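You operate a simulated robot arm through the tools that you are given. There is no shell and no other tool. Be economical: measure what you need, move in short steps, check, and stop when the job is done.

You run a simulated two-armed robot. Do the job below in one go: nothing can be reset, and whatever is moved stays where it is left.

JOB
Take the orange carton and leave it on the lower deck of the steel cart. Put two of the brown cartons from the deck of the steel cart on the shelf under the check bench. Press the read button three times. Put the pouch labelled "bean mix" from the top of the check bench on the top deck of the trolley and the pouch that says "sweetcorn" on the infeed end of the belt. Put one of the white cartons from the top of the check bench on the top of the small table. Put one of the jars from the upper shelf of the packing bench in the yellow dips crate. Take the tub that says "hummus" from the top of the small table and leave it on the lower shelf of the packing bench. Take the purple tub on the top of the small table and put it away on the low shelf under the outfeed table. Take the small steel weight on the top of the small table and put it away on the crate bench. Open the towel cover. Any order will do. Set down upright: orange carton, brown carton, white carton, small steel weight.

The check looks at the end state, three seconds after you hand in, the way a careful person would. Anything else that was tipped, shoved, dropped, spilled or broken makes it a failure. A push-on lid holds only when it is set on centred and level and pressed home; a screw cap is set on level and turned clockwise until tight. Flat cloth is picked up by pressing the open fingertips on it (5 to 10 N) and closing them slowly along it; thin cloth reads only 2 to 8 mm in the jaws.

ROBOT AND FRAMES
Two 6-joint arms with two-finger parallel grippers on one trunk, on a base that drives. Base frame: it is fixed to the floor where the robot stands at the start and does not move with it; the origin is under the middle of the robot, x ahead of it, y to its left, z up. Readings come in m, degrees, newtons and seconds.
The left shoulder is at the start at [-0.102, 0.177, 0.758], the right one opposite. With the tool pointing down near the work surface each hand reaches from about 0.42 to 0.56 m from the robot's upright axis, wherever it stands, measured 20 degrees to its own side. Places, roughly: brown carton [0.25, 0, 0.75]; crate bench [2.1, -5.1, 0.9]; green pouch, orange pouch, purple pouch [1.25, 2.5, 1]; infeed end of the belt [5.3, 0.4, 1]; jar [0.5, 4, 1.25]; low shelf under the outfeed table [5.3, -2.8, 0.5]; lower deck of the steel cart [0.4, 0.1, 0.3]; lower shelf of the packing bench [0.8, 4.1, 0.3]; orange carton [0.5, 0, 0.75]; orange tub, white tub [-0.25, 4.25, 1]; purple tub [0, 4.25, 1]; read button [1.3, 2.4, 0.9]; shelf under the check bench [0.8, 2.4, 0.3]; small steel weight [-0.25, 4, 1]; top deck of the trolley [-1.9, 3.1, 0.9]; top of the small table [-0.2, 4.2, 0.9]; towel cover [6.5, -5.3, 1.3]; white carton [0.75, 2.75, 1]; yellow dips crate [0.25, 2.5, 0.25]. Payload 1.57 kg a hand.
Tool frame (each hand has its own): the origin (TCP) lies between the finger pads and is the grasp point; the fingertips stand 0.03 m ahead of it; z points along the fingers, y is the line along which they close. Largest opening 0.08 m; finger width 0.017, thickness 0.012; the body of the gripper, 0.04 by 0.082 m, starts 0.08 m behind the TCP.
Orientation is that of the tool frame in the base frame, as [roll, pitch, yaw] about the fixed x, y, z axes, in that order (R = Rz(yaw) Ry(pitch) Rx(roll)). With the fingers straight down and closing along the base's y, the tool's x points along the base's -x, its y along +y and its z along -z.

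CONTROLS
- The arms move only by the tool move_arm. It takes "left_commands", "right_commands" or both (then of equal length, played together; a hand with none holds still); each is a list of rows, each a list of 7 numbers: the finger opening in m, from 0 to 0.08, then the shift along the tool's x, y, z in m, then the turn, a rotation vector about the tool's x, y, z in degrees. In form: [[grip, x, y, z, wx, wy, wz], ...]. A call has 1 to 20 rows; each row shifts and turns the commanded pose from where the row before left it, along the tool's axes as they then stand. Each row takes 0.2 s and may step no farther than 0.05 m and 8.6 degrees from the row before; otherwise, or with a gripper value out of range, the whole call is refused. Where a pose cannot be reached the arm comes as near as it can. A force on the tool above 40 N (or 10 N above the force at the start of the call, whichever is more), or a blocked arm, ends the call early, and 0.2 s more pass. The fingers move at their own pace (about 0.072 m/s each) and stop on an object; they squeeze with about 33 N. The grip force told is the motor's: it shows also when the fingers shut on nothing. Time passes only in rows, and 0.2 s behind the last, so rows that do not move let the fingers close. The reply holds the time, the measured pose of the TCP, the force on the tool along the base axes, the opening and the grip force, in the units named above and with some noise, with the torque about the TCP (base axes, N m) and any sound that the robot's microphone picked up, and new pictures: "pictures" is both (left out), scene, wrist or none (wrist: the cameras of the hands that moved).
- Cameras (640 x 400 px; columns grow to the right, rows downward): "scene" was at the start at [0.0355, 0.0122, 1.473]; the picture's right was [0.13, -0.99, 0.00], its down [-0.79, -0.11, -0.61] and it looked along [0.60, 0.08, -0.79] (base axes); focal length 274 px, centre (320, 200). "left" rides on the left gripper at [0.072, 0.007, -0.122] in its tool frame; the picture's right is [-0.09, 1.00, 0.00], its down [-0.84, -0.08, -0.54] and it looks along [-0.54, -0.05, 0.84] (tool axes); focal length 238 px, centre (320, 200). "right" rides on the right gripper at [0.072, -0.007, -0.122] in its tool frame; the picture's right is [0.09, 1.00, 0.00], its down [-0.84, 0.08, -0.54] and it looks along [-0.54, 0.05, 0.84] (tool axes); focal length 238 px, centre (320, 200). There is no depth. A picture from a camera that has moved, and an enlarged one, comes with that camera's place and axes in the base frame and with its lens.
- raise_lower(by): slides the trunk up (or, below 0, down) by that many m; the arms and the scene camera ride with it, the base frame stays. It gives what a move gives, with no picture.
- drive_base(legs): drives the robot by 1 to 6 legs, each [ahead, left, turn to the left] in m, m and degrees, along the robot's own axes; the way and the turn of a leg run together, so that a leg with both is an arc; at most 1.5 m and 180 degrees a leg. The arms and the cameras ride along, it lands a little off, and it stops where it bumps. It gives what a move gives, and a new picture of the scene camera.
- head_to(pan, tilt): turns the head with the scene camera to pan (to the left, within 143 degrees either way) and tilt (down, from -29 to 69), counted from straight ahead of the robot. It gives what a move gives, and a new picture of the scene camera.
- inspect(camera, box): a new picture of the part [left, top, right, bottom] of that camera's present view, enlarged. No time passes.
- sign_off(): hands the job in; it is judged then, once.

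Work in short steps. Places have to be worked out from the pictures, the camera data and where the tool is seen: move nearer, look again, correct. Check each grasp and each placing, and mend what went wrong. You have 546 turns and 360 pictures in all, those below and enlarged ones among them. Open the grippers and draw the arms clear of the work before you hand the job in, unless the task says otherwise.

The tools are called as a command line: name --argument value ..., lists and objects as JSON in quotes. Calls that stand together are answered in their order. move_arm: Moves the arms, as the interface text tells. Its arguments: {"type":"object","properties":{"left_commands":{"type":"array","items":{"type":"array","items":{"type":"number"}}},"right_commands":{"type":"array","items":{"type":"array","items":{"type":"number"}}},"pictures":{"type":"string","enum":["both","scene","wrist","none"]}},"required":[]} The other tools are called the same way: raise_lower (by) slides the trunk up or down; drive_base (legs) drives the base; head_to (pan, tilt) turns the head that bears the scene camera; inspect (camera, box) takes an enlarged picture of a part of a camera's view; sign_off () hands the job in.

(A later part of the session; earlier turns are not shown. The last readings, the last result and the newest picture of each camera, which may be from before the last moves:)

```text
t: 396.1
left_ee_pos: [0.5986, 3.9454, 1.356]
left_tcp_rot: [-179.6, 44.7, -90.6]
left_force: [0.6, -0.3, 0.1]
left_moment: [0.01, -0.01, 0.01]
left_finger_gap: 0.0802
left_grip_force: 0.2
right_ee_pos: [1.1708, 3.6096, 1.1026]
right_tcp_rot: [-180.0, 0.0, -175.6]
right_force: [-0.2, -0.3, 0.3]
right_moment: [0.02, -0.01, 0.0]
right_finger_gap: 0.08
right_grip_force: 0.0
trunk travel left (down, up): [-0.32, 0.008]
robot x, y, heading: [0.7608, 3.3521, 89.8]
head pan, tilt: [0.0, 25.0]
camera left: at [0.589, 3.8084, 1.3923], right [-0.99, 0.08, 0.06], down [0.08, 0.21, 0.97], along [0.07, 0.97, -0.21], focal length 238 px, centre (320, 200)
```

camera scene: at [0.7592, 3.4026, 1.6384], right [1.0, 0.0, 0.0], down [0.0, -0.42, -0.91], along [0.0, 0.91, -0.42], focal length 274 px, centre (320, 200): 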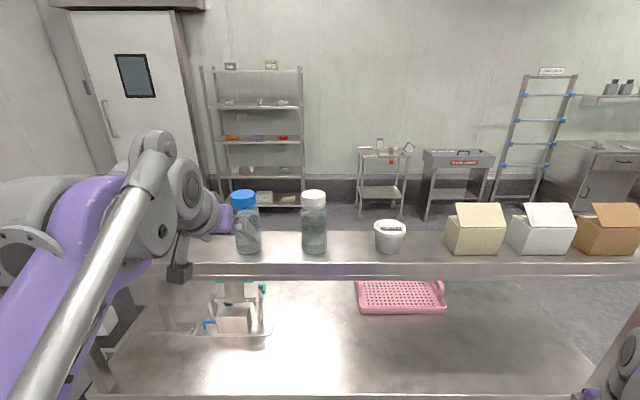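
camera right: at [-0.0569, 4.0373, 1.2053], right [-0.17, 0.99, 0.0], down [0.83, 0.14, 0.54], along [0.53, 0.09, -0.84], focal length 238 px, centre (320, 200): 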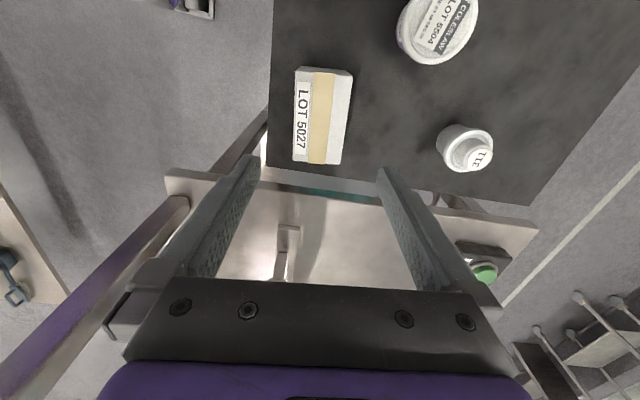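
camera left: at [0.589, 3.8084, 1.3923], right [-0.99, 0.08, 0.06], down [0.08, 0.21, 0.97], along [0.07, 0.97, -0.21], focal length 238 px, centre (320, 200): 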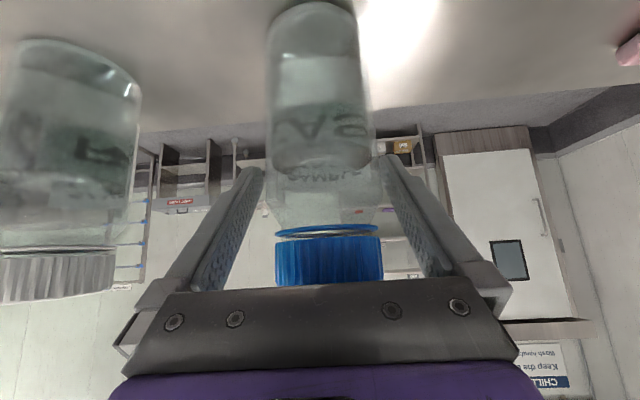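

The jar sits between the fingers. I close.

move_arm --left_commands '[[0.06, 0, 0, 0, 0, 0, 0], [0.04, 0, 0, 0, 0, 0, 0], [0.0, 0, 0, 0, 0, 0, 0], [0.0, 0, 0, 0, 0, 0, 0], [0.0, 0, 0, 0, 0, 0, 0], [0.0, -0.004, 0, -0.004, 0, 0, 0], [0.0, -0.006, 0, -0.006, 0, 0, 0], [0.0, 0, 0, 0, 0, 0, 0]]' --pictures "wrist"

```text
t: 397.9
left_ee_pos: [0.5971, 3.9462, 1.3703]
left_tcp_rot: [-179.5, 44.8, -90.8]
left_force: [-0.2, 0.3, -3.1]
left_moment: [0.04, -0.04, -0.01]
left_finger_gap: 0.0596
left_grip_force: 33.0
right_ee_pos: [1.1712, 3.6103, 1.1016]
right_tcp_rot: [-180.0, -0.1, -175.8]
right_force: [0.2, -0.2, -0.3]
right_moment: [-0.03, -0.02, 0.02]
right_finger_gap: 0.0799
right_grip_force: 0.0
trunk travel left (down, up): [-0.32, 0.008]
robot x, y, heading: [0.762, 3.3527, 89.9]
head pan, tilt: [0.0, 25.0]
camera left: at [0.5888, 3.8088, 1.4061], right [-0.99, 0.08, 0.06], down [0.08, 0.21, 0.97], along [0.07, 0.97, -0.22], focal length 238 px, centre (320, 200)
```

left: 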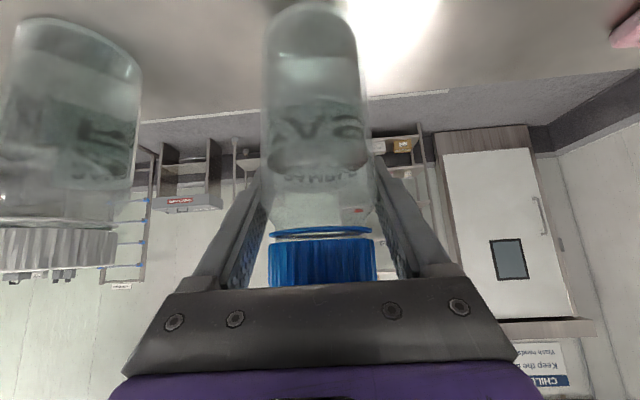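

The jar is held. I lift it a bit more, back away, retract and turn around to face the check bench.

move_arm --left_commands '[[0.0, -0.01, 0, -0.01, 0, 0, 0], [0.0, -0.014, 0, -0.014, 0, 0, 0], [0.0, 0, 0, 0, 0, 0, 0]]' --pictures "none"

drive_base --legs '[[-0.22, 0, 0]]'

move_arm --left_commands '[[0.0, 0.02, 0, -0.02, 0, 0, 0], [0.0, 0.02, 0, -0.02, 0, 0, 0], [0.0, 0.02, 0, -0.02, 0, 0, 0], [0.0, 0, 0, 0, 0, 0, 0]]' --pictures "none"

drive_base --legs '[[0, 0, 90], [0, 0, 90]]'

```text
t: 398.7
left_ee_pos: [0.5983, 3.9447, 1.4054]
left_tcp_rot: [-179.5, 44.8, -90.7]
left_force: [-0.2, 0.6, -2.6]
left_moment: [0.05, 0.0, 0.0]
left_finger_gap: 0.0595
left_grip_force: 33.0
right_ee_pos: [1.1712, 3.6108, 1.1016]
right_tcp_rot: [179.9, 0.0, -175.9]
right_force: [-0.6, -0.2, 0.7]
right_moment: [0.03, 0.01, 0.01]
right_finger_gap: 0.0801
right_grip_force: 0.0
trunk travel left (down, up): [-0.32, 0.008]
robot x, y, heading: [0.7579, 3.3542, 90.1]
head pan, tilt: [0.0, 25.0]
```

```text
t: 400.4
left_ee_pos: [0.5964, 3.7267, 1.404]
left_tcp_rot: [-179.5, 44.8, -90.5]
left_force: [0.5, 0.3, -2.7]
left_moment: [0.0, -0.03, -0.02]
left_finger_gap: 0.0593
left_grip_force: 32.7
right_ee_pos: [1.1709, 3.3933, 1.1028]
right_tcp_rot: [-180.0, 0.1, -175.6]
right_force: [0.0, -0.6, 0.5]
right_moment: [-0.07, -0.02, 0.01]
right_finger_gap: 0.0801
right_grip_force: 0.1
trunk travel left (down, up): [-0.32, 0.008]
robot x, y, heading: [0.7584, 3.1321, 90.1]
head pan, tilt: [0.0, 25.0]
camera scene: at [0.7594, 3.1865, 1.6388], right [1.0, 0.0, 0.0], down [0.0, -0.42, -0.91], along [0.0, 0.91, -0.42], focal length 274 px, centre (320, 200)
```

scene: 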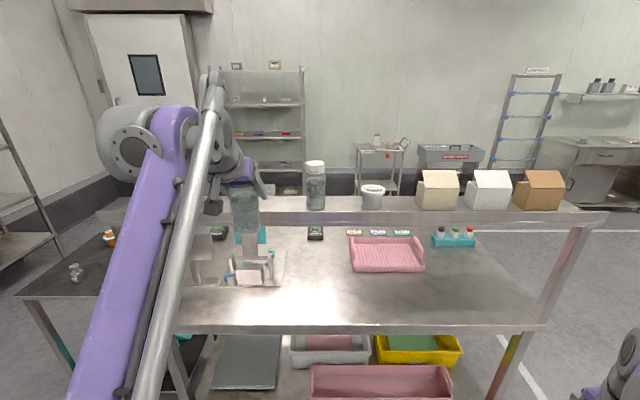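

```text
t: 401.4
left_ee_pos: [0.5958, 3.6422, 1.4036]
left_tcp_rot: [-179.5, 44.8, -90.6]
left_force: [0.4, 0.1, -3.2]
left_moment: [0.07, 0.02, 0.02]
left_finger_gap: 0.0596
left_grip_force: 33.5
right_ee_pos: [1.1713, 3.3929, 1.1016]
right_tcp_rot: [180.0, -0.1, -175.7]
right_force: [-0.1, 0.6, 0.5]
right_moment: [0.0, 0.01, -0.01]
right_finger_gap: 0.0799
right_grip_force: 0.0
trunk travel left (down, up): [-0.32, 0.008]
robot x, y, heading: [0.7581, 3.1349, 89.9]
head pan, tilt: [0.0, 25.0]
```

```text
t: 409.5
left_ee_pos: [0.9195, 2.6257, 1.4042]
left_tcp_rot: [-179.5, 44.8, 89.1]
left_force: [-0.7, 0.1, -1.9]
left_moment: [-0.05, -0.02, -0.03]
left_finger_gap: 0.0593
left_grip_force: 33.0
right_ee_pos: [0.3464, 2.8767, 1.1022]
right_tcp_rot: [-180.0, 0.0, 4.0]
right_force: [0.4, -0.6, 0.9]
right_moment: [0.01, -0.05, 0.02]
right_finger_gap: 0.0801
right_grip_force: 0.1
trunk travel left (down, up): [-0.32, 0.008]
robot x, y, heading: [0.7549, 3.1348, -90.1]
head pan, tilt: [0.0, 25.0]
camera scene: at [0.7595, 3.0871, 1.6386], right [-1.0, 0.0, 0.0], down [0.0, 0.42, -0.91], along [0.0, -0.91, -0.42], focal length 274 px, centre (320, 200)
```

scene: 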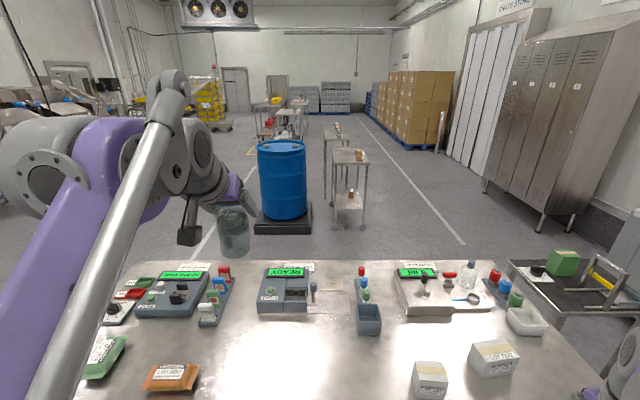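

I back off from the bench, move over to x of about 0.14, lower the trunk and look at the crate from behind.

drive_base --legs '[[-0.32, 0, 0], [0, -0.61, 0]]'

raise_lower --by -0.32

head_to --pan 0 --tilt 38

```text
t: 417.0
left_ee_pos: [0.3121, 2.9465, 1.4045]
left_tcp_rot: [-179.6, 44.8, 89.4]
left_force: [0.2, 0.4, -3.2]
left_moment: [-0.02, 0.02, -0.02]
left_finger_gap: 0.0594
left_grip_force: 33.4
right_ee_pos: [-0.2616, 3.1976, 1.1017]
right_tcp_rot: [180.0, 0.0, 4.1]
right_force: [0.4, 0.0, -0.4]
right_moment: [0.01, 0.05, 0.01]
right_finger_gap: 0.08
right_grip_force: 0.1
trunk travel left (down, up): [-0.32, 0.008]
robot x, y, heading: [0.1512, 3.4583, -89.9]
head pan, tilt: [0.0, 25.0]
camera scene: at [0.1502, 3.4086, 1.6386], right [-1.0, 0.0, 0.0], down [0.0, 0.42, -0.91], along [0.0, -0.91, -0.42], focal length 274 px, centre (320, 200)
```

scene: 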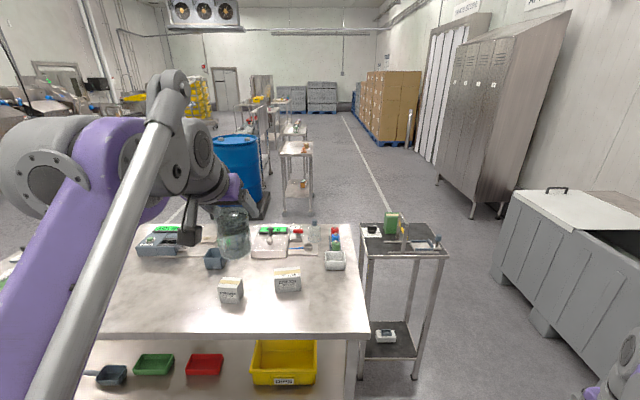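

```text
t: 420.2
left_ee_pos: [0.3141, 2.9475, 1.0835]
left_tcp_rot: [-179.5, 44.8, 89.3]
left_force: [0.3, -0.1, -3.5]
left_moment: [-0.04, 0.03, 0.02]
left_finger_gap: 0.0595
left_grip_force: 33.1
right_ee_pos: [-0.262, 3.1981, 0.7819]
right_tcp_rot: [180.0, 0.0, 4.1]
right_force: [-0.8, 0.6, 0.2]
right_moment: [0.0, 0.02, -0.04]
right_finger_gap: 0.0801
right_grip_force: 0.1
trunk travel left (down, up): [0.0, 0.328]
robot x, y, heading: [0.1471, 3.4575, -90.0]
head pan, tilt: [0.0, 25.0]
```

```text
t: 420.9
left_ee_pos: [0.3129, 2.9471, 1.0836]
left_tcp_rot: [-179.4, 44.9, 89.3]
left_force: [0.5, 0.0, -1.5]
left_moment: [-0.01, 0.03, -0.01]
left_finger_gap: 0.0596
left_grip_force: 32.9
right_ee_pos: [-0.2614, 3.1975, 0.7807]
right_tcp_rot: [180.0, 0.0, 4.2]
right_force: [0.0, -0.5, 0.8]
right_moment: [0.03, -0.02, 0.03]
right_finger_gap: 0.0802
right_grip_force: 0.0
trunk travel left (down, up): [0.0, 0.328]
robot x, y, heading: [0.1497, 3.4523, -90.0]
head pan, tilt: [0.0, 38.0]
camera scene: at [0.1502, 3.362, 1.2921], right [-1.0, 0.0, 0.0], down [0.0, 0.62, -0.79], along [0.0, -0.79, -0.62], focal length 274 px, centre (320, 200)
```

scene: 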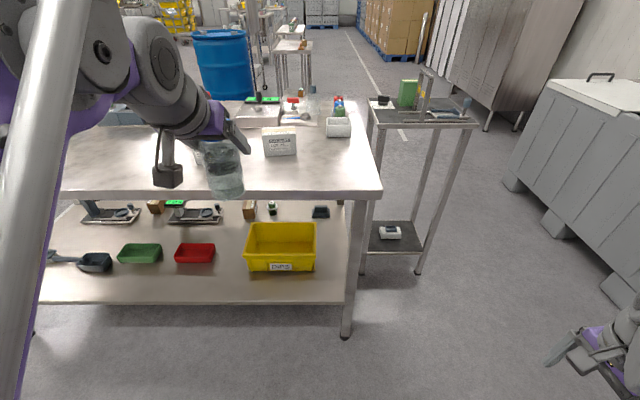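

The crate spans about x 0.18 to 0.47 and y 2.44 to 2.64, rim z of about 0.44; the bench underside is at about 0.83. I lower the jar behind the bench to entry height.

move_arm --left_commands '[[0.0, 0.02, 0, 0.02, 0, 0, 0], [0.0, 0.033, 0, 0.033, 0, 0, 0], [0.0, 0.033, 0, 0.033, 0, 0, 0], [0.0, 0.033, 0, 0.033, 0, 0, 0], [0.0, 0.033, 0, 0.033, 0, 0, 0], [0.0, 0.033, 0, 0.033, 0, 0, 0], [0.0, 0.033, 0, 0.033, 0, 0, 0], [0.0, 0.033, 0, 0.033, 0, 0, 0], [0.0, 0.033, 0, 0.033, 0, 0, 0], [0.0, 0.033, 0, 0.033, 0, 0, 0], [0.0, 0.033, 0, 0.033, 0, 0, 0], [0.0, 0.027, 0, 0.027, 0, 0, 0], [0.0, 0, 0, 0, 0, 0, 0]]' --pictures "both"

```text
t: 423.8
left_ee_pos: [0.3092, 2.9506, 0.5509]
left_tcp_rot: [-179.5, 44.8, 89.4]
left_force: [-0.3, -0.6, -2.9]
left_moment: [-0.02, 0.0, -0.03]
left_finger_gap: 0.0595
left_grip_force: 32.6
right_ee_pos: [-0.2633, 3.1979, 0.7819]
right_tcp_rot: [179.9, 0.0, 4.1]
right_force: [0.0, 0.0, -0.2]
right_moment: [-0.02, 0.0, 0.02]
right_finger_gap: 0.0799
right_grip_force: 0.0
trunk travel left (down, up): [0.0, 0.328]
robot x, y, heading: [0.1499, 3.4541, -90.3]
head pan, tilt: [0.0, 38.0]
camera scene: at [0.1502, 3.3621, 1.292], right [-1.0, 0.0, 0.0], down [0.0, 0.62, -0.79], along [0.0, -0.79, -0.62], focal length 274 px, centre (320, 200)
camera left: at [0.319, 3.0871, 0.5871], right [0.99, -0.08, 0.06], down [-0.08, -0.21, 0.97], along [-0.07, -0.97, -0.22], focal length 238 px, centre (320, 200)
```

scene: 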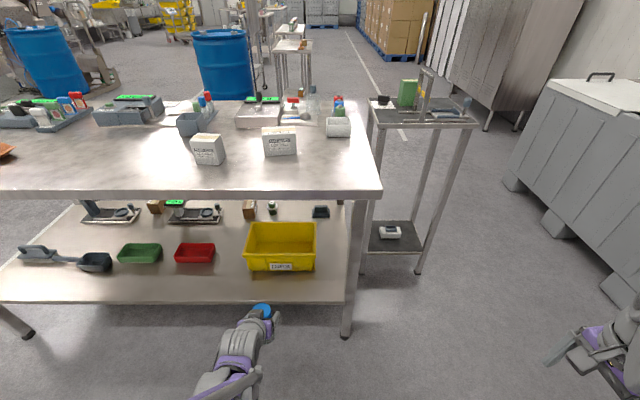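
left: 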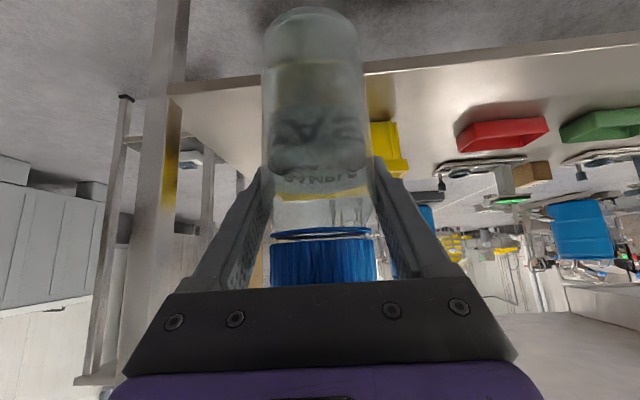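

I raise it 1 cm, then drive forward so the jar passes over the crate rim.

move_arm --left_commands '[[0.0, -0.008, 0, -0.008, 0, 0, 0]]' --pictures "none"

drive_base --legs '[[0.24, 0, 0.3]]'

move_arm --left_commands '[[0.0, 0, 0, 0, 0, 0, 0]]' --pictures "wrist"

```text
t: 424.1
left_ee_pos: [0.3102, 2.9509, 0.5632]
left_tcp_rot: [-179.6, 44.7, 89.2]
left_force: [0.0, -0.3, -3.0]
left_moment: [-0.02, 0.0, 0.0]
left_finger_gap: 0.0597
left_grip_force: 32.8
right_ee_pos: [-0.2617, 3.1985, 0.7831]
right_tcp_rot: [-179.9, 0.1, 4.2]
right_force: [-1.0, 0.4, 0.2]
right_moment: [0.02, -0.01, -0.02]
right_finger_gap: 0.0801
right_grip_force: 0.0
trunk travel left (down, up): [0.0, 0.328]
robot x, y, heading: [0.1509, 3.4563, -89.9]
head pan, tilt: [0.0, 38.0]
```

```text
t: 425.9
left_ee_pos: [0.3133, 2.7101, 0.5629]
left_tcp_rot: [-179.5, 44.8, 89.6]
left_force: [0.3, -0.5, -2.3]
left_moment: [-0.06, 0.02, 0.03]
left_finger_gap: 0.0595
left_grip_force: 33.0
right_ee_pos: [-0.2588, 2.9545, 0.7811]
right_tcp_rot: [180.0, -0.1, 4.5]
right_force: [0.3, -0.9, -1.5]
right_moment: [0.0, 0.03, 0.01]
right_finger_gap: 0.0799
right_grip_force: 0.0
trunk travel left (down, up): [0.0, 0.328]
robot x, y, heading: [0.1521, 3.2166, -89.6]
head pan, tilt: [0.0, 38.0]
camera scene: at [0.1515, 3.1206, 1.292], right [-1.0, -0.01, 0.0], down [0.0, 0.62, -0.79], along [0.0, -0.79, -0.62], focal length 274 px, centre (320, 200)
```

scene: 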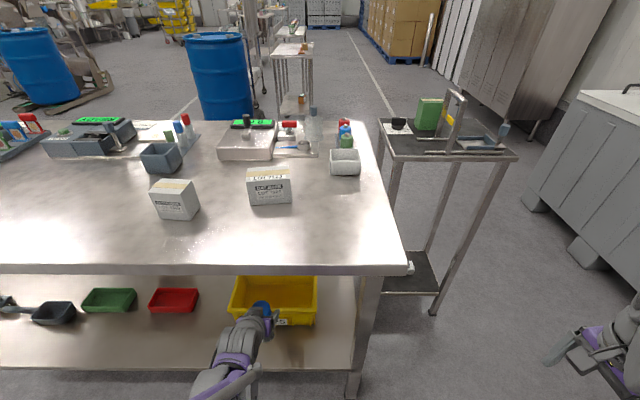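

```text
t: 426.3
left_ee_pos: [0.3128, 2.7094, 0.5624]
left_tcp_rot: [-179.6, 44.8, 89.6]
left_force: [0.6, -1.3, -2.4]
left_moment: [-0.03, 0.01, 0.01]
left_finger_gap: 0.0593
left_grip_force: 33.3
right_ee_pos: [-0.2593, 2.9542, 0.7827]
right_tcp_rot: [180.0, 0.0, 4.5]
right_force: [-0.5, 0.0, -0.4]
right_moment: [-0.03, 0.0, -0.01]
right_finger_gap: 0.08
right_grip_force: 0.0
trunk travel left (down, up): [0.0, 0.328]
robot x, y, heading: [0.1539, 3.2132, -89.5]
head pan, tilt: [0.0, 38.0]
camera left: at [0.3223, 2.8471, 0.5986], right [1.0, -0.08, 0.06], down [-0.07, -0.21, 0.97], along [-0.06, -0.97, -0.22], focal length 238 px, centre (320, 200)
```

left: 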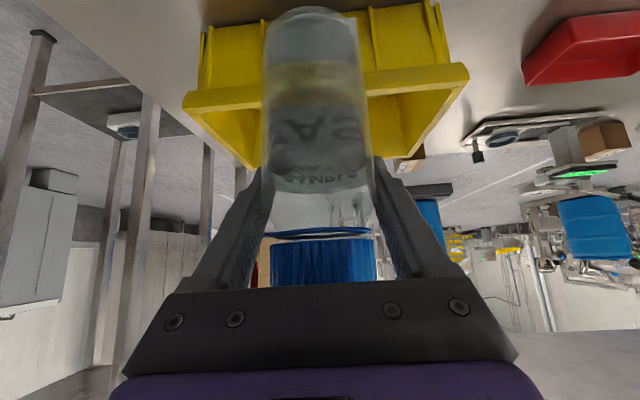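

The jar clears the rim (about 0.446) by 3 cm and is centred on the crate. I go on in.

drive_base --legs '[[0.09, 0, -0.3]]'

move_arm --left_commands '[[0.0, -0.021, 0, 0.021, 0, 0, 0], [0.0, -0.021, 0, 0.021, 0, 0, 0], [0.0, 0, 0, 0, 0, 0, 0]]' --pictures "both"

```text
t: 427.4
left_ee_pos: [0.3119, 2.6191, 0.5612]
left_tcp_rot: [-179.5, 44.8, 89.5]
left_force: [-0.6, -0.1, -3.0]
left_moment: [-0.04, 0.0, -0.03]
left_finger_gap: 0.0596
left_grip_force: 33.3
right_ee_pos: [-0.2604, 2.8655, 0.7827]
right_tcp_rot: [-180.0, 0.0, 4.4]
right_force: [0.0, -0.1, 0.2]
right_moment: [0.01, 0.05, 0.0]
right_finger_gap: 0.08
right_grip_force: 0.1
trunk travel left (down, up): [0.0, 0.328]
robot x, y, heading: [0.1505, 3.1242, -89.8]
head pan, tilt: [0.0, 38.0]
camera scene: at [0.1515, 3.0307, 1.2919], right [-1.0, 0.0, 0.0], down [0.0, 0.62, -0.79], along [0.0, -0.79, -0.62], focal length 274 px, centre (320, 200)
```

scene: 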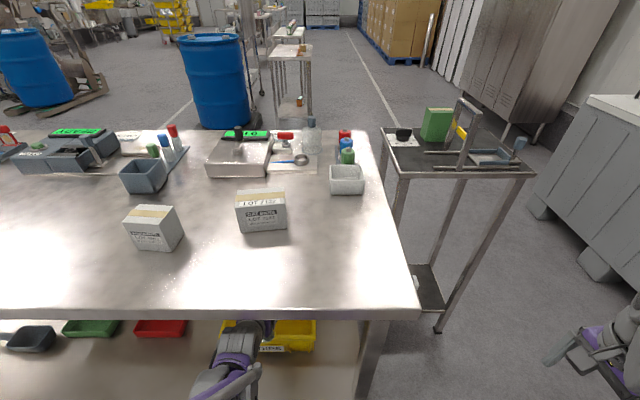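

```text
t: 428.2
left_ee_pos: [0.3112, 2.5589, 0.562]
left_tcp_rot: [-179.7, 44.8, 89.3]
left_force: [0.8, -0.2, -3.1]
left_moment: [-0.05, 0.02, 0.0]
left_finger_gap: 0.0597
left_grip_force: 33.4
right_ee_pos: [-0.2595, 2.8665, 0.7823]
right_tcp_rot: [180.0, 0.0, 4.3]
right_force: [-0.2, 0.0, -0.6]
right_moment: [-0.03, 0.04, -0.01]
right_finger_gap: 0.0798
right_grip_force: 0.1
trunk travel left (down, up): [0.0, 0.328]
robot x, y, heading: [0.1518, 3.1255, -90.2]
head pan, tilt: [0.0, 38.0]
camera scene: at [0.1515, 3.0314, 1.292], right [-1.0, 0.0, 0.0], down [0.0, 0.62, -0.79], along [0.0, -0.79, -0.62], focal length 274 px, centre (320, 200)
camera left: at [0.3198, 2.6967, 0.5982], right [0.99, -0.08, 0.06], down [-0.08, -0.21, 0.97], along [-0.07, -0.97, -0.22], focal length 238 px, centre (320, 200)
```

scene: 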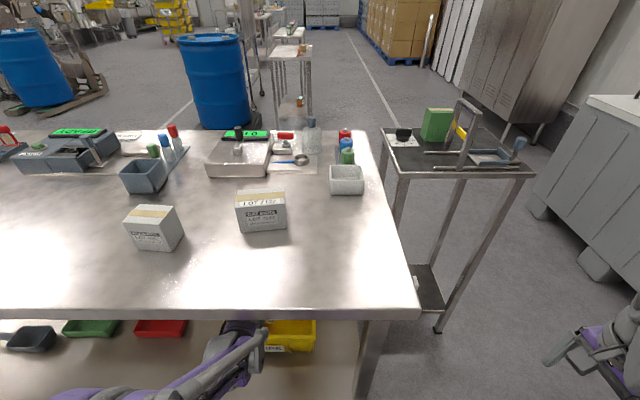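
left: 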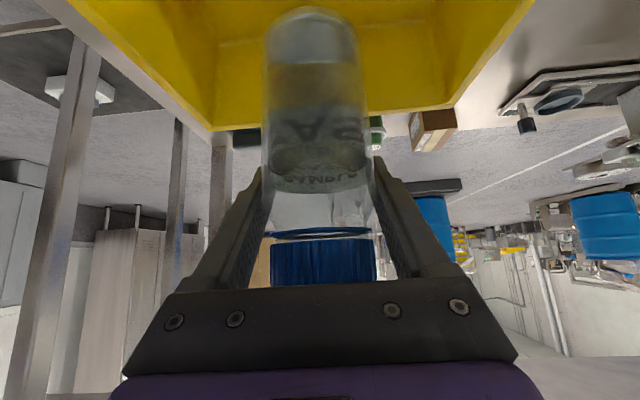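

The jar is inside the crate outline. I lower it.

move_arm --left_commands '[[0.0, 0.02, 0, 0.02, 0, 0, 0], [0.0, 0.02, 0, 0.02, 0, 0, 0], [0.0, 0.02, 0, 0.02, 0, 0, 0], [0.0, 0.02, 0, 0.02, 0, 0, 0], [0.0, 0, 0, 0, 0, 0, 0]]' --pictures "wrist"

```text
t: 429.4
left_ee_pos: [0.3092, 2.5602, 0.4495]
left_tcp_rot: [-179.6, 44.8, 89.4]
left_force: [-0.5, 0.0, -2.4]
left_moment: [-0.07, 0.03, -0.01]
left_finger_gap: 0.0594
left_grip_force: 33.1
right_ee_pos: [-0.2606, 2.8652, 0.7823]
right_tcp_rot: [-179.9, -0.1, 4.3]
right_force: [0.4, -0.9, 0.0]
right_moment: [-0.01, -0.01, -0.03]
right_finger_gap: 0.0801
right_grip_force: 0.0
trunk travel left (down, up): [0.0, 0.328]
robot x, y, heading: [0.1483, 3.125, -89.7]
head pan, tilt: [0.0, 38.0]
camera left: at [0.3189, 2.6974, 0.4853], right [0.99, -0.08, 0.06], down [-0.08, -0.21, 0.97], along [-0.07, -0.97, -0.22], focal length 238 px, centre (320, 200)
```

left: 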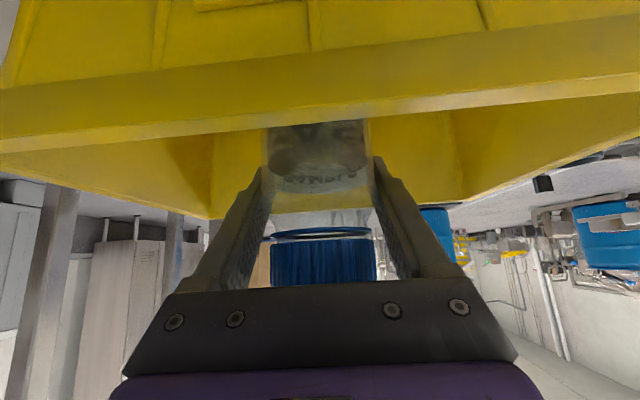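

move_arm --left_commands '[[0.0, 0.005, 0, 0.005, 0, 0, 0], [0.0, 0.005, 0, 0.005, 0, 0, 0], [0.0, 0.002, 0, 0.002, 0, 0, 0], [0.0, 0, 0, 0, 0, 0, 0]]' --pictures "none"

```text
t: 430.4
left_ee_pos: [0.3088, 2.5609, 0.4326]
left_tcp_rot: [-179.6, 44.8, 89.4]
left_force: [0.0, 0.5, -2.9]
left_moment: [-0.02, -0.01, -0.03]
left_finger_gap: 0.0594
left_grip_force: 33.0
right_ee_pos: [-0.2611, 2.866, 0.7825]
right_tcp_rot: [-180.0, -0.1, 4.2]
right_force: [-0.5, 0.1, -0.1]
right_moment: [-0.02, 0.01, -0.02]
right_finger_gap: 0.08
right_grip_force: 0.0
trunk travel left (down, up): [0.0, 0.328]
robot x, y, heading: [0.1527, 3.1254, -89.7]
head pan, tilt: [0.0, 38.0]
```

move_arm --left_commands '[[0.0, 0.002, 0, 0.002, 0, 0, 0], [0.0, 0.002, 0, 0.002, 0, 0, 0], [0.0, 0, 0, 0, 0, 0, 0]]' --pictures "none"

```text
t: 431.2
left_ee_pos: [0.3101, 2.5605, 0.4264]
left_tcp_rot: [-179.7, 44.7, 89.4]
left_force: [0.3, 0.3, -3.1]
left_moment: [-0.03, 0.03, -0.04]
left_finger_gap: 0.0594
left_grip_force: 33.3
right_ee_pos: [-0.2597, 2.8666, 0.7817]
right_tcp_rot: [179.9, -0.1, 4.4]
right_force: [0.8, -0.2, -0.8]
right_moment: [0.02, 0.0, 0.01]
right_finger_gap: 0.0799
right_grip_force: 0.2
trunk travel left (down, up): [0.0, 0.328]
robot x, y, heading: [0.1509, 3.1244, -89.8]
head pan, tilt: [0.0, 38.0]
```

move_arm --left_commands '[[0.0, 0.002, 0, 0.002, 0, 0, 0], [0.0, 0.002, 0, 0.002, 0, 0, 0], [0.0, 0, 0, 0, 0, 0, 0]]' --pictures "none"

```text
t: 432.0
left_ee_pos: [0.3099, 2.5599, 0.4217]
left_tcp_rot: [-179.6, 44.8, 89.4]
left_force: [-0.2, -0.3, -2.3]
left_moment: [-0.05, 0.0, 0.01]
left_finger_gap: 0.0596
left_grip_force: 32.7
right_ee_pos: [-0.2608, 2.8661, 0.7828]
right_tcp_rot: [-180.0, 0.0, 4.3]
right_force: [-0.6, 0.2, -0.3]
right_moment: [-0.01, 0.03, -0.03]
right_finger_gap: 0.0798
right_grip_force: 0.0
trunk travel left (down, up): [0.0, 0.328]
robot x, y, heading: [0.1546, 3.1237, -89.7]
head pan, tilt: [0.0, 38.0]
```

move_arm --left_commands '[[0.0, 0.002, 0, 0.002, 0, 0, 0], [0.0, 0.002, 0, 0.002, 0, 0, 0], [0.0, 0, 0, 0, 0, 0, 0]]' --pictures "wrist"

```text
t: 432.8
left_ee_pos: [0.3094, 2.5598, 0.4157]
left_tcp_rot: [-179.7, 44.8, 89.3]
left_force: [0.4, -0.4, -2.8]
left_moment: [-0.04, 0.02, -0.02]
left_finger_gap: 0.0597
left_grip_force: 33.1
right_ee_pos: [-0.2601, 2.868, 0.783]
right_tcp_rot: [180.0, 0.0, 4.4]
right_force: [-0.7, 0.3, -0.2]
right_moment: [0.01, 0.02, 0.01]
right_finger_gap: 0.0799
right_grip_force: 0.0
trunk travel left (down, up): [0.0, 0.328]
robot x, y, heading: [0.1543, 3.1249, -90.1]
head pan, tilt: [0.0, 38.0]
camera left: at [0.3191, 2.698, 0.4512], right [0.99, -0.08, 0.06], down [-0.08, -0.21, 0.97], along [-0.07, -0.97, -0.22], focal length 238 px, centre (320, 200)
```

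left: 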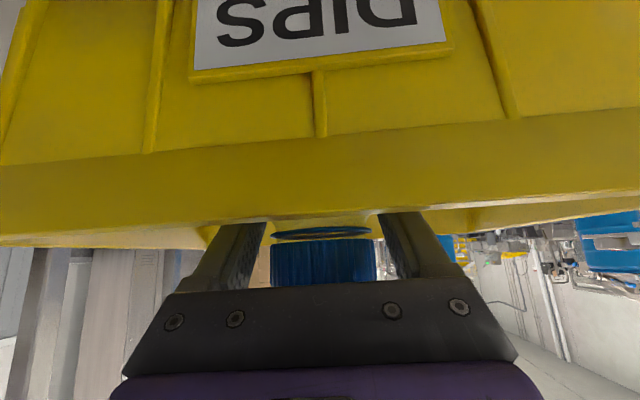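

move_arm --left_commands '[[0.0, 0.002, 0, 0.002, 0, 0, 0], [0.0, 0.0015, 0, 0.0015, 0, 0, 0], [0.0, 0, 0, 0, 0, 0, 0]]' --pictures "none"

```text
t: 433.6
left_ee_pos: [0.3103, 2.5604, 0.4114]
left_tcp_rot: [-179.6, 45.0, 89.4]
left_force: [1.8, -0.5, 21.3]
left_moment: [0.37, 0.28, -0.02]
left_finger_gap: 0.0598
left_grip_force: 32.9
right_ee_pos: [-0.2609, 2.868, 0.7824]
right_tcp_rot: [179.9, 0.0, 4.3]
right_force: [-0.5, -0.3, 0.2]
right_moment: [-0.02, 0.01, 0.01]
right_finger_gap: 0.08
right_grip_force: 0.1
trunk travel left (down, up): [0.0, 0.328]
robot x, y, heading: [0.1486, 3.1205, -89.9]
head pan, tilt: [0.0, 38.0]
```

Contact with the crate floor. I open and withdraw along the tool axis.

move_arm --left_commands '[[0.0, 0, 0, -0.001, 0, 0, 0], [0.08, 0, 0, 0, 0, 0, 0], [0.08, 0, 0, 0, 0, 0, 0], [0.08, 0, 0, -0.02, 0, 0, 0], [0.08, 0, 0, -0.03, 0, 0, 0], [0.08, 0, 0, -0.03, 0, 0, 0], [0.08, 0, 0, -0.03, 0, 0, 0], [0.08, 0, 0, 0, 0, 0, 0]]' --pictures "wrist"

```text
t: 435.4
left_ee_pos: [0.3115, 2.6391, 0.4893]
left_tcp_rot: [-179.7, 44.9, 89.4]
left_force: [0.9, -0.8, -0.3]
left_moment: [-0.01, 0.03, -0.02]
left_finger_gap: 0.0801
left_grip_force: 0.1
right_ee_pos: [-0.2599, 2.8669, 0.7822]
right_tcp_rot: [180.0, 0.0, 4.3]
right_force: [-0.6, 1.0, 0.0]
right_moment: [0.01, -0.01, -0.01]
right_finger_gap: 0.0801
right_grip_force: 0.0
trunk travel left (down, up): [0.0, 0.328]
robot x, y, heading: [0.1492, 3.1268, -89.6]
head pan, tilt: [0.0, 38.0]
camera left: at [0.3209, 2.7758, 0.5255], right [0.99, -0.08, 0.06], down [-0.08, -0.21, 0.97], along [-0.07, -0.97, -0.22], focal length 238 px, centre (320, 200)
```

left: 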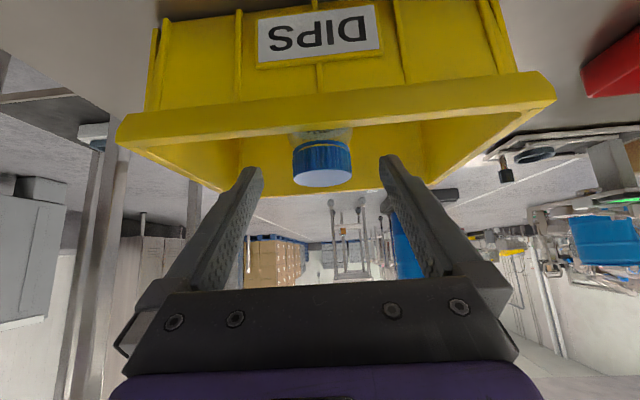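

The jar stands in the dips crate. I back out, raise the trunk and bring the left hand back to tool-down.

drive_base --legs '[[-0.32, 0, 0]]'

raise_lower --by 0.3

move_arm --left_commands '[[0.08, -0.03, 0, -0.03, 0, 0, 0], [0.08, -0.033, 0, -0.033, 0, 0, 0], [0.08, -0.033, 0, -0.033, 0, 0, 0], [0.08, -0.033, 0, -0.033, 0, 0, 0], [0.08, -0.033, 0, -0.033, 0, 0, 0], [0.08, -0.033, 0, -0.033, 0, 0, 0], [0.08, -0.02, 0, -0.02, 0, 0, 0], [0.08, 0, 0, 0, 0, 7.5, 0], [0.08, 0, 0, 0, 0, 7.5, 0], [0.08, 0, 0, 0, 0, 7.5, 0], [0.08, 0, 0, 0, 0, 7.5, 0], [0.08, 0, 0, 0, 0, 7.5, 0], [0.08, 0, 0, 0, 0, 7.5, 0]]' --pictures "none"

```text
t: 437.6
left_ee_pos: [0.3113, 2.9563, 0.4905]
left_tcp_rot: [-179.7, 44.9, 89.3]
left_force: [0.5, -0.5, -0.8]
left_moment: [0.0, -0.05, 0.03]
left_finger_gap: 0.08
left_grip_force: 0.1
right_ee_pos: [-0.2618, 3.1868, 0.7819]
right_tcp_rot: [180.0, -0.1, 4.2]
right_force: [0.3, 0.1, 0.0]
right_moment: [0.0, 0.01, 0.0]
right_finger_gap: 0.08
right_grip_force: 0.1
trunk travel left (down, up): [0.0, 0.328]
robot x, y, heading: [0.1472, 3.4444, -90.0]
head pan, tilt: [0.0, 38.0]
camera scene: at [0.1509, 3.3502, 1.292], right [-1.0, 0.0, 0.0], down [0.0, 0.62, -0.79], along [0.0, -0.79, -0.62], focal length 274 px, centre (320, 200)
```

scene: 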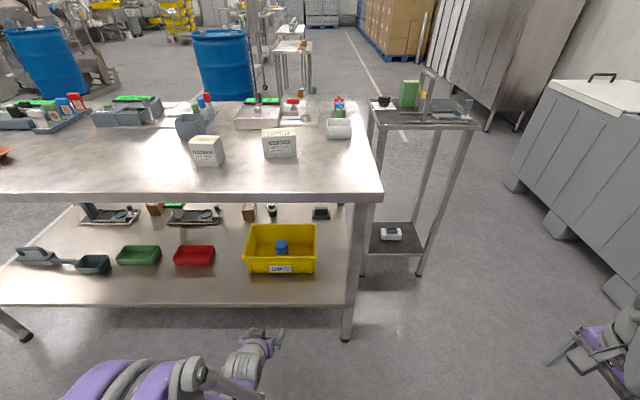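

```text
t: 440.6
left_ee_pos: [0.3102, 2.9563, 0.7887]
left_tcp_rot: [-179.6, 44.7, 89.3]
left_force: [0.8, 0.0, 0.5]
left_moment: [0.01, -0.02, -0.02]
left_finger_gap: 0.0797
left_grip_force: 0.0
right_ee_pos: [-0.2609, 3.1869, 1.082]
right_tcp_rot: [180.0, 0.0, 4.2]
right_force: [-0.8, 0.0, 1.0]
right_moment: [0.0, -0.02, -0.02]
right_finger_gap: 0.0798
right_grip_force: 0.1
trunk travel left (down, up): [-0.3, 0.028]
robot x, y, heading: [0.1515, 3.4413, -90.2]
head pan, tilt: [0.0, 38.0]
```

```text
t: 443.4
left_ee_pos: [0.3118, 2.9552, 1.0929]
left_tcp_rot: [-179.7, -0.5, 89.0]
left_force: [0.8, -0.1, 0.3]
left_moment: [0.01, -0.01, 0.0]
left_finger_gap: 0.08
left_grip_force: 0.0
right_ee_pos: [-0.2623, 3.1832, 1.0836]
right_tcp_rot: [179.9, 0.0, 4.2]
right_force: [-0.8, -0.3, -0.5]
right_moment: [0.0, -0.01, 0.01]
right_finger_gap: 0.0801
right_grip_force: 0.0
trunk travel left (down, up): [-0.3, 0.028]
robot x, y, heading: [0.1476, 3.4433, -89.8]
head pan, tilt: [0.0, 38.0]
```

I turn around in front of the small table.

drive_base --legs '[[0, -0.31, 0], [0.2, 0, 0], [0, 0, -90], [0, 0, -90]]'

```text
t: 455.5
left_ee_pos: [-0.327, 3.7286, 1.0924]
left_tcp_rot: [-179.7, -0.2, -89.9]
left_force: [-0.2, -0.3, -1.1]
left_moment: [-0.01, 0.0, 0.02]
left_finger_gap: 0.0798
left_grip_force: 0.0
right_ee_pos: [0.2505, 3.5082, 1.082]
right_tcp_rot: [-180.0, 0.0, -174.7]
right_force: [0.0, 0.6, 0.5]
right_moment: [-0.02, 0.04, -0.02]
right_finger_gap: 0.08
right_grip_force: 0.0
trunk travel left (down, up): [-0.3, 0.028]
robot x, y, heading: [-0.1572, 3.245, 91.0]
head pan, tilt: [0.0, 38.0]
camera scene: at [-0.1587, 3.2896, 1.5977], right [1.0, 0.02, 0.0], down [0.01, -0.62, -0.79], along [-0.02, 0.79, -0.62], focal length 274 px, centre (320, 200)
```

scene: 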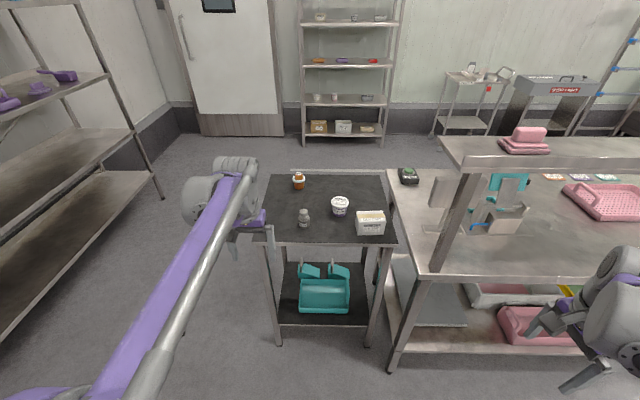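

I bring the right hand inward to its natural pose before driving up to the table.

move_arm --right_commands '[[0.08, 0.0354, 0.0246, 0, 0, 0, 0], [0.08, 0.0354, 0.0246, 0, 0, 0, 0], [0.08, 0.0354, 0.0246, 0, 0, 0, 0], [0.08, 0.0354, 0.0246, 0, 0, 0, 0], [0.08, 0.0354, 0.0246, 0, 0, 0, 0], [0.08, 0.0354, 0.0246, 0, 0, 0, 0], [0.08, 0.0354, 0.0246, 0, 0, 0, 0], [0.08, 0.0354, 0.0246, 0, 0, 0, 0], [0.08, 0, 0, 0, 0, 0, -8.47], [0.08, 0, 0, 0, 0, 0, -8.47], [0.08, 0, 0, 0, 0, 0, -8.47], [0.08, 0, 0, 0, 0, 0, -8.47], [0.08, 0, 0, 0, 0, 0, -8.47], [0.08, 0, 0, 0, 0, 0, -8.47], [0.08, 0, 0, 0, 0, 0, -8.47], [0.08, 0, 0, 0, 0, 0, -8.47], [0.08, 0, 0, 0, 0, 0, -8.47], [0.08, 0, 0, 0, 0, 0, -8.47]]' --pictures "none"

drive_base --legs '[[0.32, 0, -1]]'

move_arm --right_commands '[[0.08, 0, 0, 0, 0, 0, 0]]' --left_commands '[[0.08, 0, 0, 0, 0, 0, 0]]' --pictures "wrist"

```text
t: 459.3
left_ee_pos: [-0.3281, 3.7278, 1.0932]
left_tcp_rot: [-179.8, -0.2, -89.9]
left_force: [-0.6, 0.0, -0.9]
left_moment: [-0.04, 0.0, 0.0]
left_finger_gap: 0.0799
left_grip_force: 0.0
right_ee_pos: [-0.0504, 3.6788, 1.0825]
right_tcp_rot: [-179.9, 0.0, -89.9]
right_force: [-1.0, 0.1, -0.6]
right_moment: [0.01, 0.01, 0.0]
right_finger_gap: 0.08
right_grip_force: 0.1
trunk travel left (down, up): [-0.3, 0.028]
robot x, y, heading: [-0.1577, 3.2446, 91.2]
head pan, tilt: [0.0, 38.0]
```

```text
t: 461.4
left_ee_pos: [-0.3245, 4.0483, 1.0934]
left_tcp_rot: [-179.7, -0.2, -90.7]
left_force: [0.7, 0.0, -0.9]
left_moment: [0.02, 0.01, -0.02]
left_finger_gap: 0.0801
left_grip_force: 0.1
right_ee_pos: [-0.0484, 3.9956, 1.0814]
right_tcp_rot: [179.9, 0.1, -90.9]
right_force: [-0.1, 0.0, -0.8]
right_moment: [-0.04, 0.0, 0.01]
right_finger_gap: 0.0801
right_grip_force: 0.0
trunk travel left (down, up): [-0.3, 0.028]
robot x, y, heading: [-0.1613, 3.5615, 90.4]
head pan, tilt: [0.0, 38.0]
camera scene: at [-0.1618, 3.6087, 1.5976], right [1.0, 0.0, 0.0], down [0.0, -0.62, -0.79], along [0.0, 0.79, -0.62], focal length 274 px, centre (320, 200)
```

scene: 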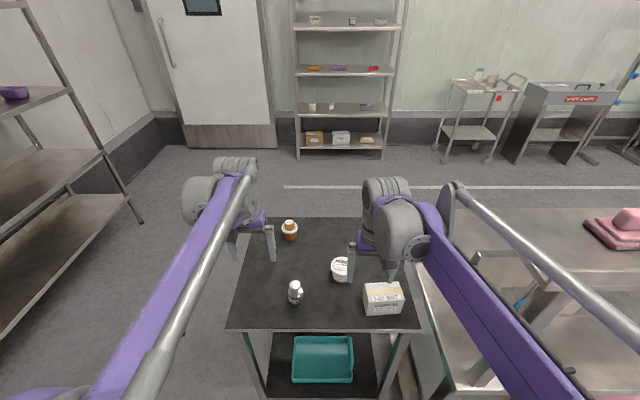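

```text
t: 461.8
left_ee_pos: [-0.3243, 4.0496, 1.0926]
left_tcp_rot: [-179.7, -0.2, -90.7]
left_force: [0.1, -0.7, 0.0]
left_moment: [-0.03, 0.03, 0.03]
left_finger_gap: 0.0801
left_grip_force: 0.1
right_ee_pos: [-0.0477, 3.9949, 1.0823]
right_tcp_rot: [180.0, 0.0, -91.0]
right_force: [0.4, 0.4, -0.1]
right_moment: [0.01, -0.01, 0.0]
right_finger_gap: 0.08
right_grip_force: 0.2
trunk travel left (down, up): [-0.3, 0.028]
robot x, y, heading: [-0.159, 3.5651, 90.2]
head pan, tilt: [0.0, 38.0]
camera right: at [-0.0422, 3.9225, 1.2052], right [-1.0, -0.08, 0.0], down [-0.06, 0.84, 0.54], along [-0.04, 0.54, -0.84], focal length 238 px, centre (320, 200)
camera left: at [-0.3326, 3.9782, 1.2156], right [-0.99, 0.11, -0.01], down [0.09, 0.84, 0.54], along [0.06, 0.54, -0.84], focal length 238 px, centre (320, 200)
```

right: 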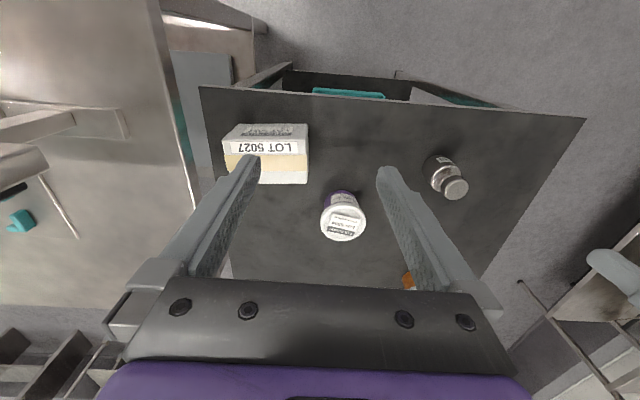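
left: 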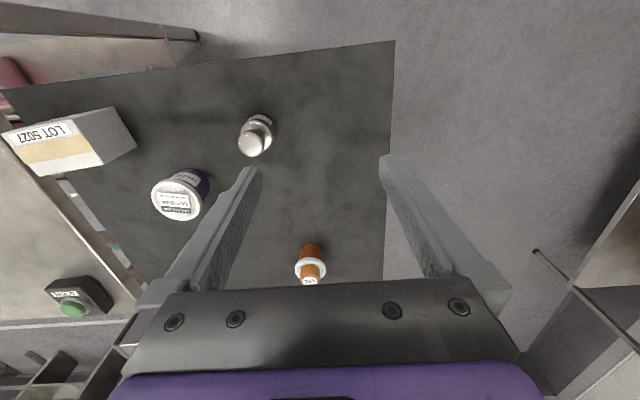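

Coleslaw at (-0.092, 4.136), weight at (-0.236, 4.06). I align both hands above them and come down part way.

move_arm --right_commands '[[0.08, -0.035, 0.0116, 0, 0, 0, 0], [0.08, -0.035, 0.0116, 0, 0, 0, 0], [0.08, -0.035, 0.0116, 0, 0, 0, 0], [0.08, -0.035, 0.0116, 0, 0, 0, 0], [0.08, 0, 0, 0.03, 0, 0, 0], [0.08, 0, 0, 0.02, 0, 0, 0]]' --left_commands '[[0.08, -0.003, -0.022, 0, 0, 0, 0], [0.08, -0.003, -0.022, 0, 0, 0, 0], [0.08, -0.003, -0.022, 0, 0, 0, 0], [0.08, -0.002, -0.022, 0, 0, 0, 0], [0.08, 0, 0, 0.03, 0, 0, 0], [0.08, 0, 0, 0.02, 0, 0, 0]]' --pictures "wrist"

```text
t: 463.2
left_ee_pos: [-0.2353, 4.0601, 1.0441]
left_tcp_rot: [-179.6, -0.2, -90.9]
left_force: [0.9, -0.5, 0.3]
left_moment: [0.0, 0.01, 0.0]
left_finger_gap: 0.0799
left_grip_force: 0.2
right_ee_pos: [-0.0919, 4.1372, 1.0321]
right_tcp_rot: [180.0, 0.0, -90.9]
right_force: [-0.3, 1.0, 0.0]
right_moment: [0.0, 0.01, -0.01]
right_finger_gap: 0.0799
right_grip_force: 0.0
trunk travel left (down, up): [-0.3, 0.028]
robot x, y, heading: [-0.1609, 3.5616, 90.1]
head pan, tilt: [0.0, 38.0]
camera right: at [-0.0865, 4.0646, 1.1542], right [-1.0, -0.08, 0.0], down [-0.06, 0.84, 0.54], along [-0.04, 0.54, -0.84], focal length 238 px, centre (320, 200)
camera left: at [-0.244, 3.9891, 1.1661], right [-0.99, 0.11, -0.01], down [0.09, 0.84, 0.54], along [0.06, 0.54, -0.84], focal length 238 px, centre (320, 200)
```

right: 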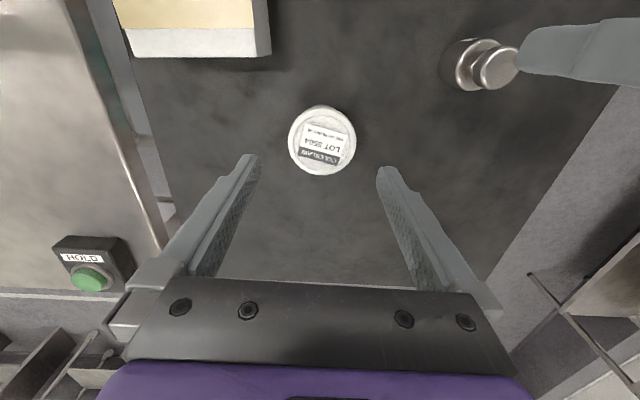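
left: 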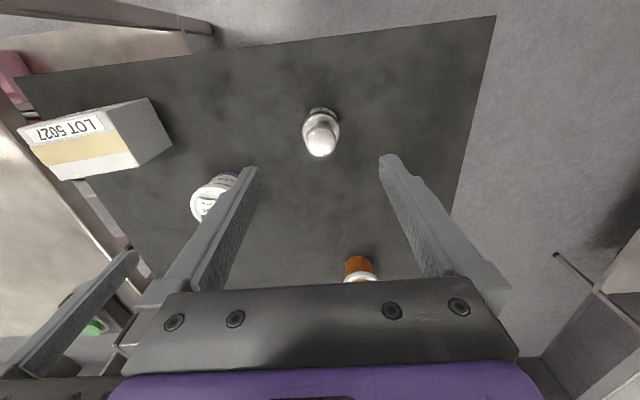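

Both are centred. I lower both hands to about 0.898.

move_arm --right_commands '[[0.08, 0, 0.001, 0.035, 0, 0, 0], [0.08, 0, 0, 0.035, 0, 0, 0], [0.08, 0, 0, 0.035, 0, 0, 0], [0.08, 0, 0, 0.027, 0, 0, 0], [0.08, 0, 0, 0, 0, 0, 0]]' --left_commands '[[0.08, -0.002, 0, 0.035, 0, 0, 0], [0.08, 0, 0, 0.035, 0, 0, 0], [0.08, 0, 0, 0.04, 0, 0, 0], [0.08, 0, 0, 0.036, 0, 0, 0], [0.08, 0, 0, 0, 0, 0, 0]]' --pictures "wrist"

```text
t: 464.4
left_ee_pos: [-0.2358, 4.0607, 0.8975]
left_tcp_rot: [-179.8, -0.3, -90.8]
left_force: [0.1, -0.2, -0.8]
left_moment: [-0.01, 0.02, 0.0]
left_finger_gap: 0.0799
left_grip_force: 0.0
right_ee_pos: [-0.0932, 4.137, 0.8997]
right_tcp_rot: [180.0, 0.0, -91.0]
right_force: [0.0, -0.3, -0.4]
right_moment: [0.0, 0.0, 0.01]
right_finger_gap: 0.0802
right_grip_force: 0.1
trunk travel left (down, up): [-0.3, 0.028]
robot x, y, heading: [-0.1617, 3.5618, 90.5]
head pan, tilt: [0.0, 38.0]
camera right: at [-0.0873, 4.0636, 1.0226], right [-1.0, -0.08, 0.0], down [-0.06, 0.84, 0.54], along [-0.04, 0.54, -0.84], focal length 238 px, centre (320, 200)
camera left: at [-0.2433, 3.9898, 1.0201], right [-0.99, 0.11, -0.01], down [0.09, 0.84, 0.54], along [0.06, 0.54, -0.84], focal length 238 px, centre (320, 200)
```

right: 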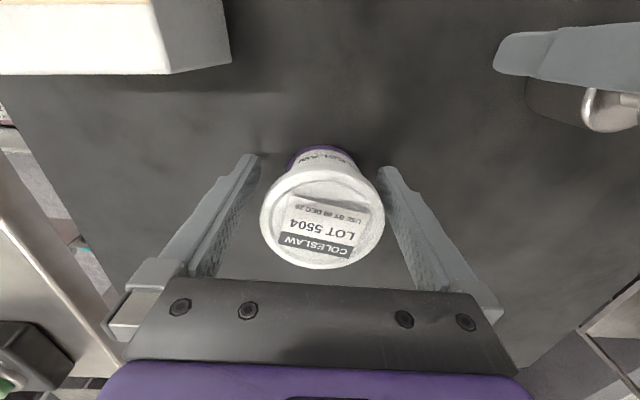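
left: 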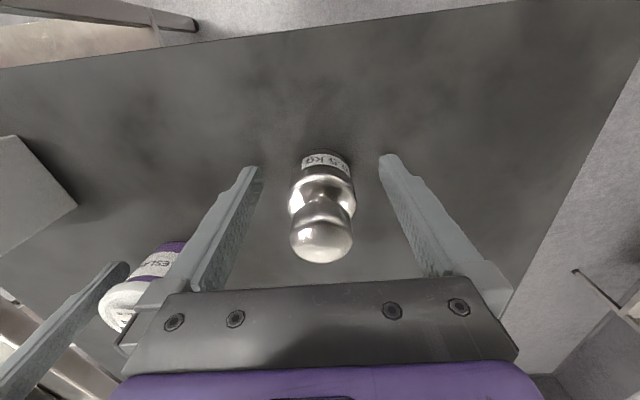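

Both objects are between the fingers. I close and lift slightly.

move_arm --right_commands '[[0.05, 0, 0, 0, 0, 0, 0], [0.02, 0, 0, 0, 0, 0, 0], [0.0, 0, 0, 0, 0, 0, 0], [0.0, 0, 0, 0, 0, 0, 0], [0.0, 0, 0, 0, 0, 0, 0], [0.0, 0, 0, -0.005, 0, 0, 0], [0.0, 0, 0, -0.005, 0, 0, 0], [0.0, 0, 0, -0.005, 0, 0, 0], [0.0, 0, 0, 0, 0, 0, 0]]' --left_commands '[[0.05, 0, 0, 0, 0, 0, 0], [0.02, 0, 0, 0, 0, 0, 0], [0.0, 0, 0, 0, 0, 0, 0], [0.0, 0, 0, 0, 0, 0, 0], [0.0, 0, 0, 0, 0, 0, 0], [0.0, 0, 0, -0.005, 0, 0, 0], [0.0, 0, 0, -0.005, 0, 0, 0], [0.0, 0, 0, -0.005, 0, 0, 0], [0.0, 0, 0, 0, 0, 0, 0]]' --pictures "wrist"

```text
t: 466.4
left_ee_pos: [-0.2359, 4.0599, 0.9132]
left_tcp_rot: [-179.7, -0.2, -90.8]
left_force: [-0.3, -0.1, -5.7]
left_moment: [-0.02, -0.01, 0.04]
left_finger_gap: 0.0427
left_grip_force: 33.1
right_ee_pos: [-0.0933, 4.1372, 0.9147]
right_tcp_rot: [179.9, 0.0, -90.9]
right_force: [-0.3, 0.4, -2.5]
right_moment: [-0.02, 0.01, -0.01]
right_finger_gap: 0.0703
right_grip_force: 33.4
trunk travel left (down, up): [-0.3, 0.028]
robot x, y, heading: [-0.1627, 3.5646, 90.2]
head pan, tilt: [0.0, 38.0]
camera right: at [-0.0875, 4.0647, 1.0377], right [-1.0, -0.08, 0.0], down [-0.06, 0.84, 0.54], along [-0.04, 0.54, -0.84], focal length 238 px, centre (320, 200)
camera left: at [-0.2434, 3.9904, 1.0348], right [-0.99, 0.11, -0.01], down [0.09, 0.84, 0.54], along [0.06, 0.54, -0.84], focal length 238 px, centre (320, 200)
```

right: 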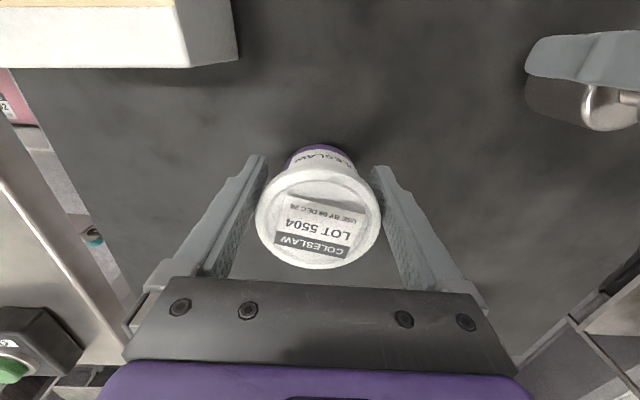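
left: 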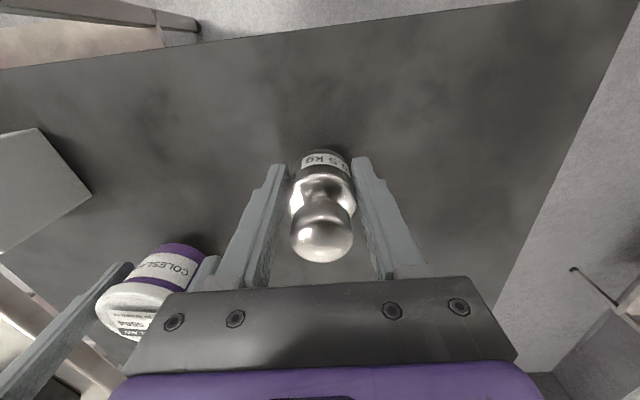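

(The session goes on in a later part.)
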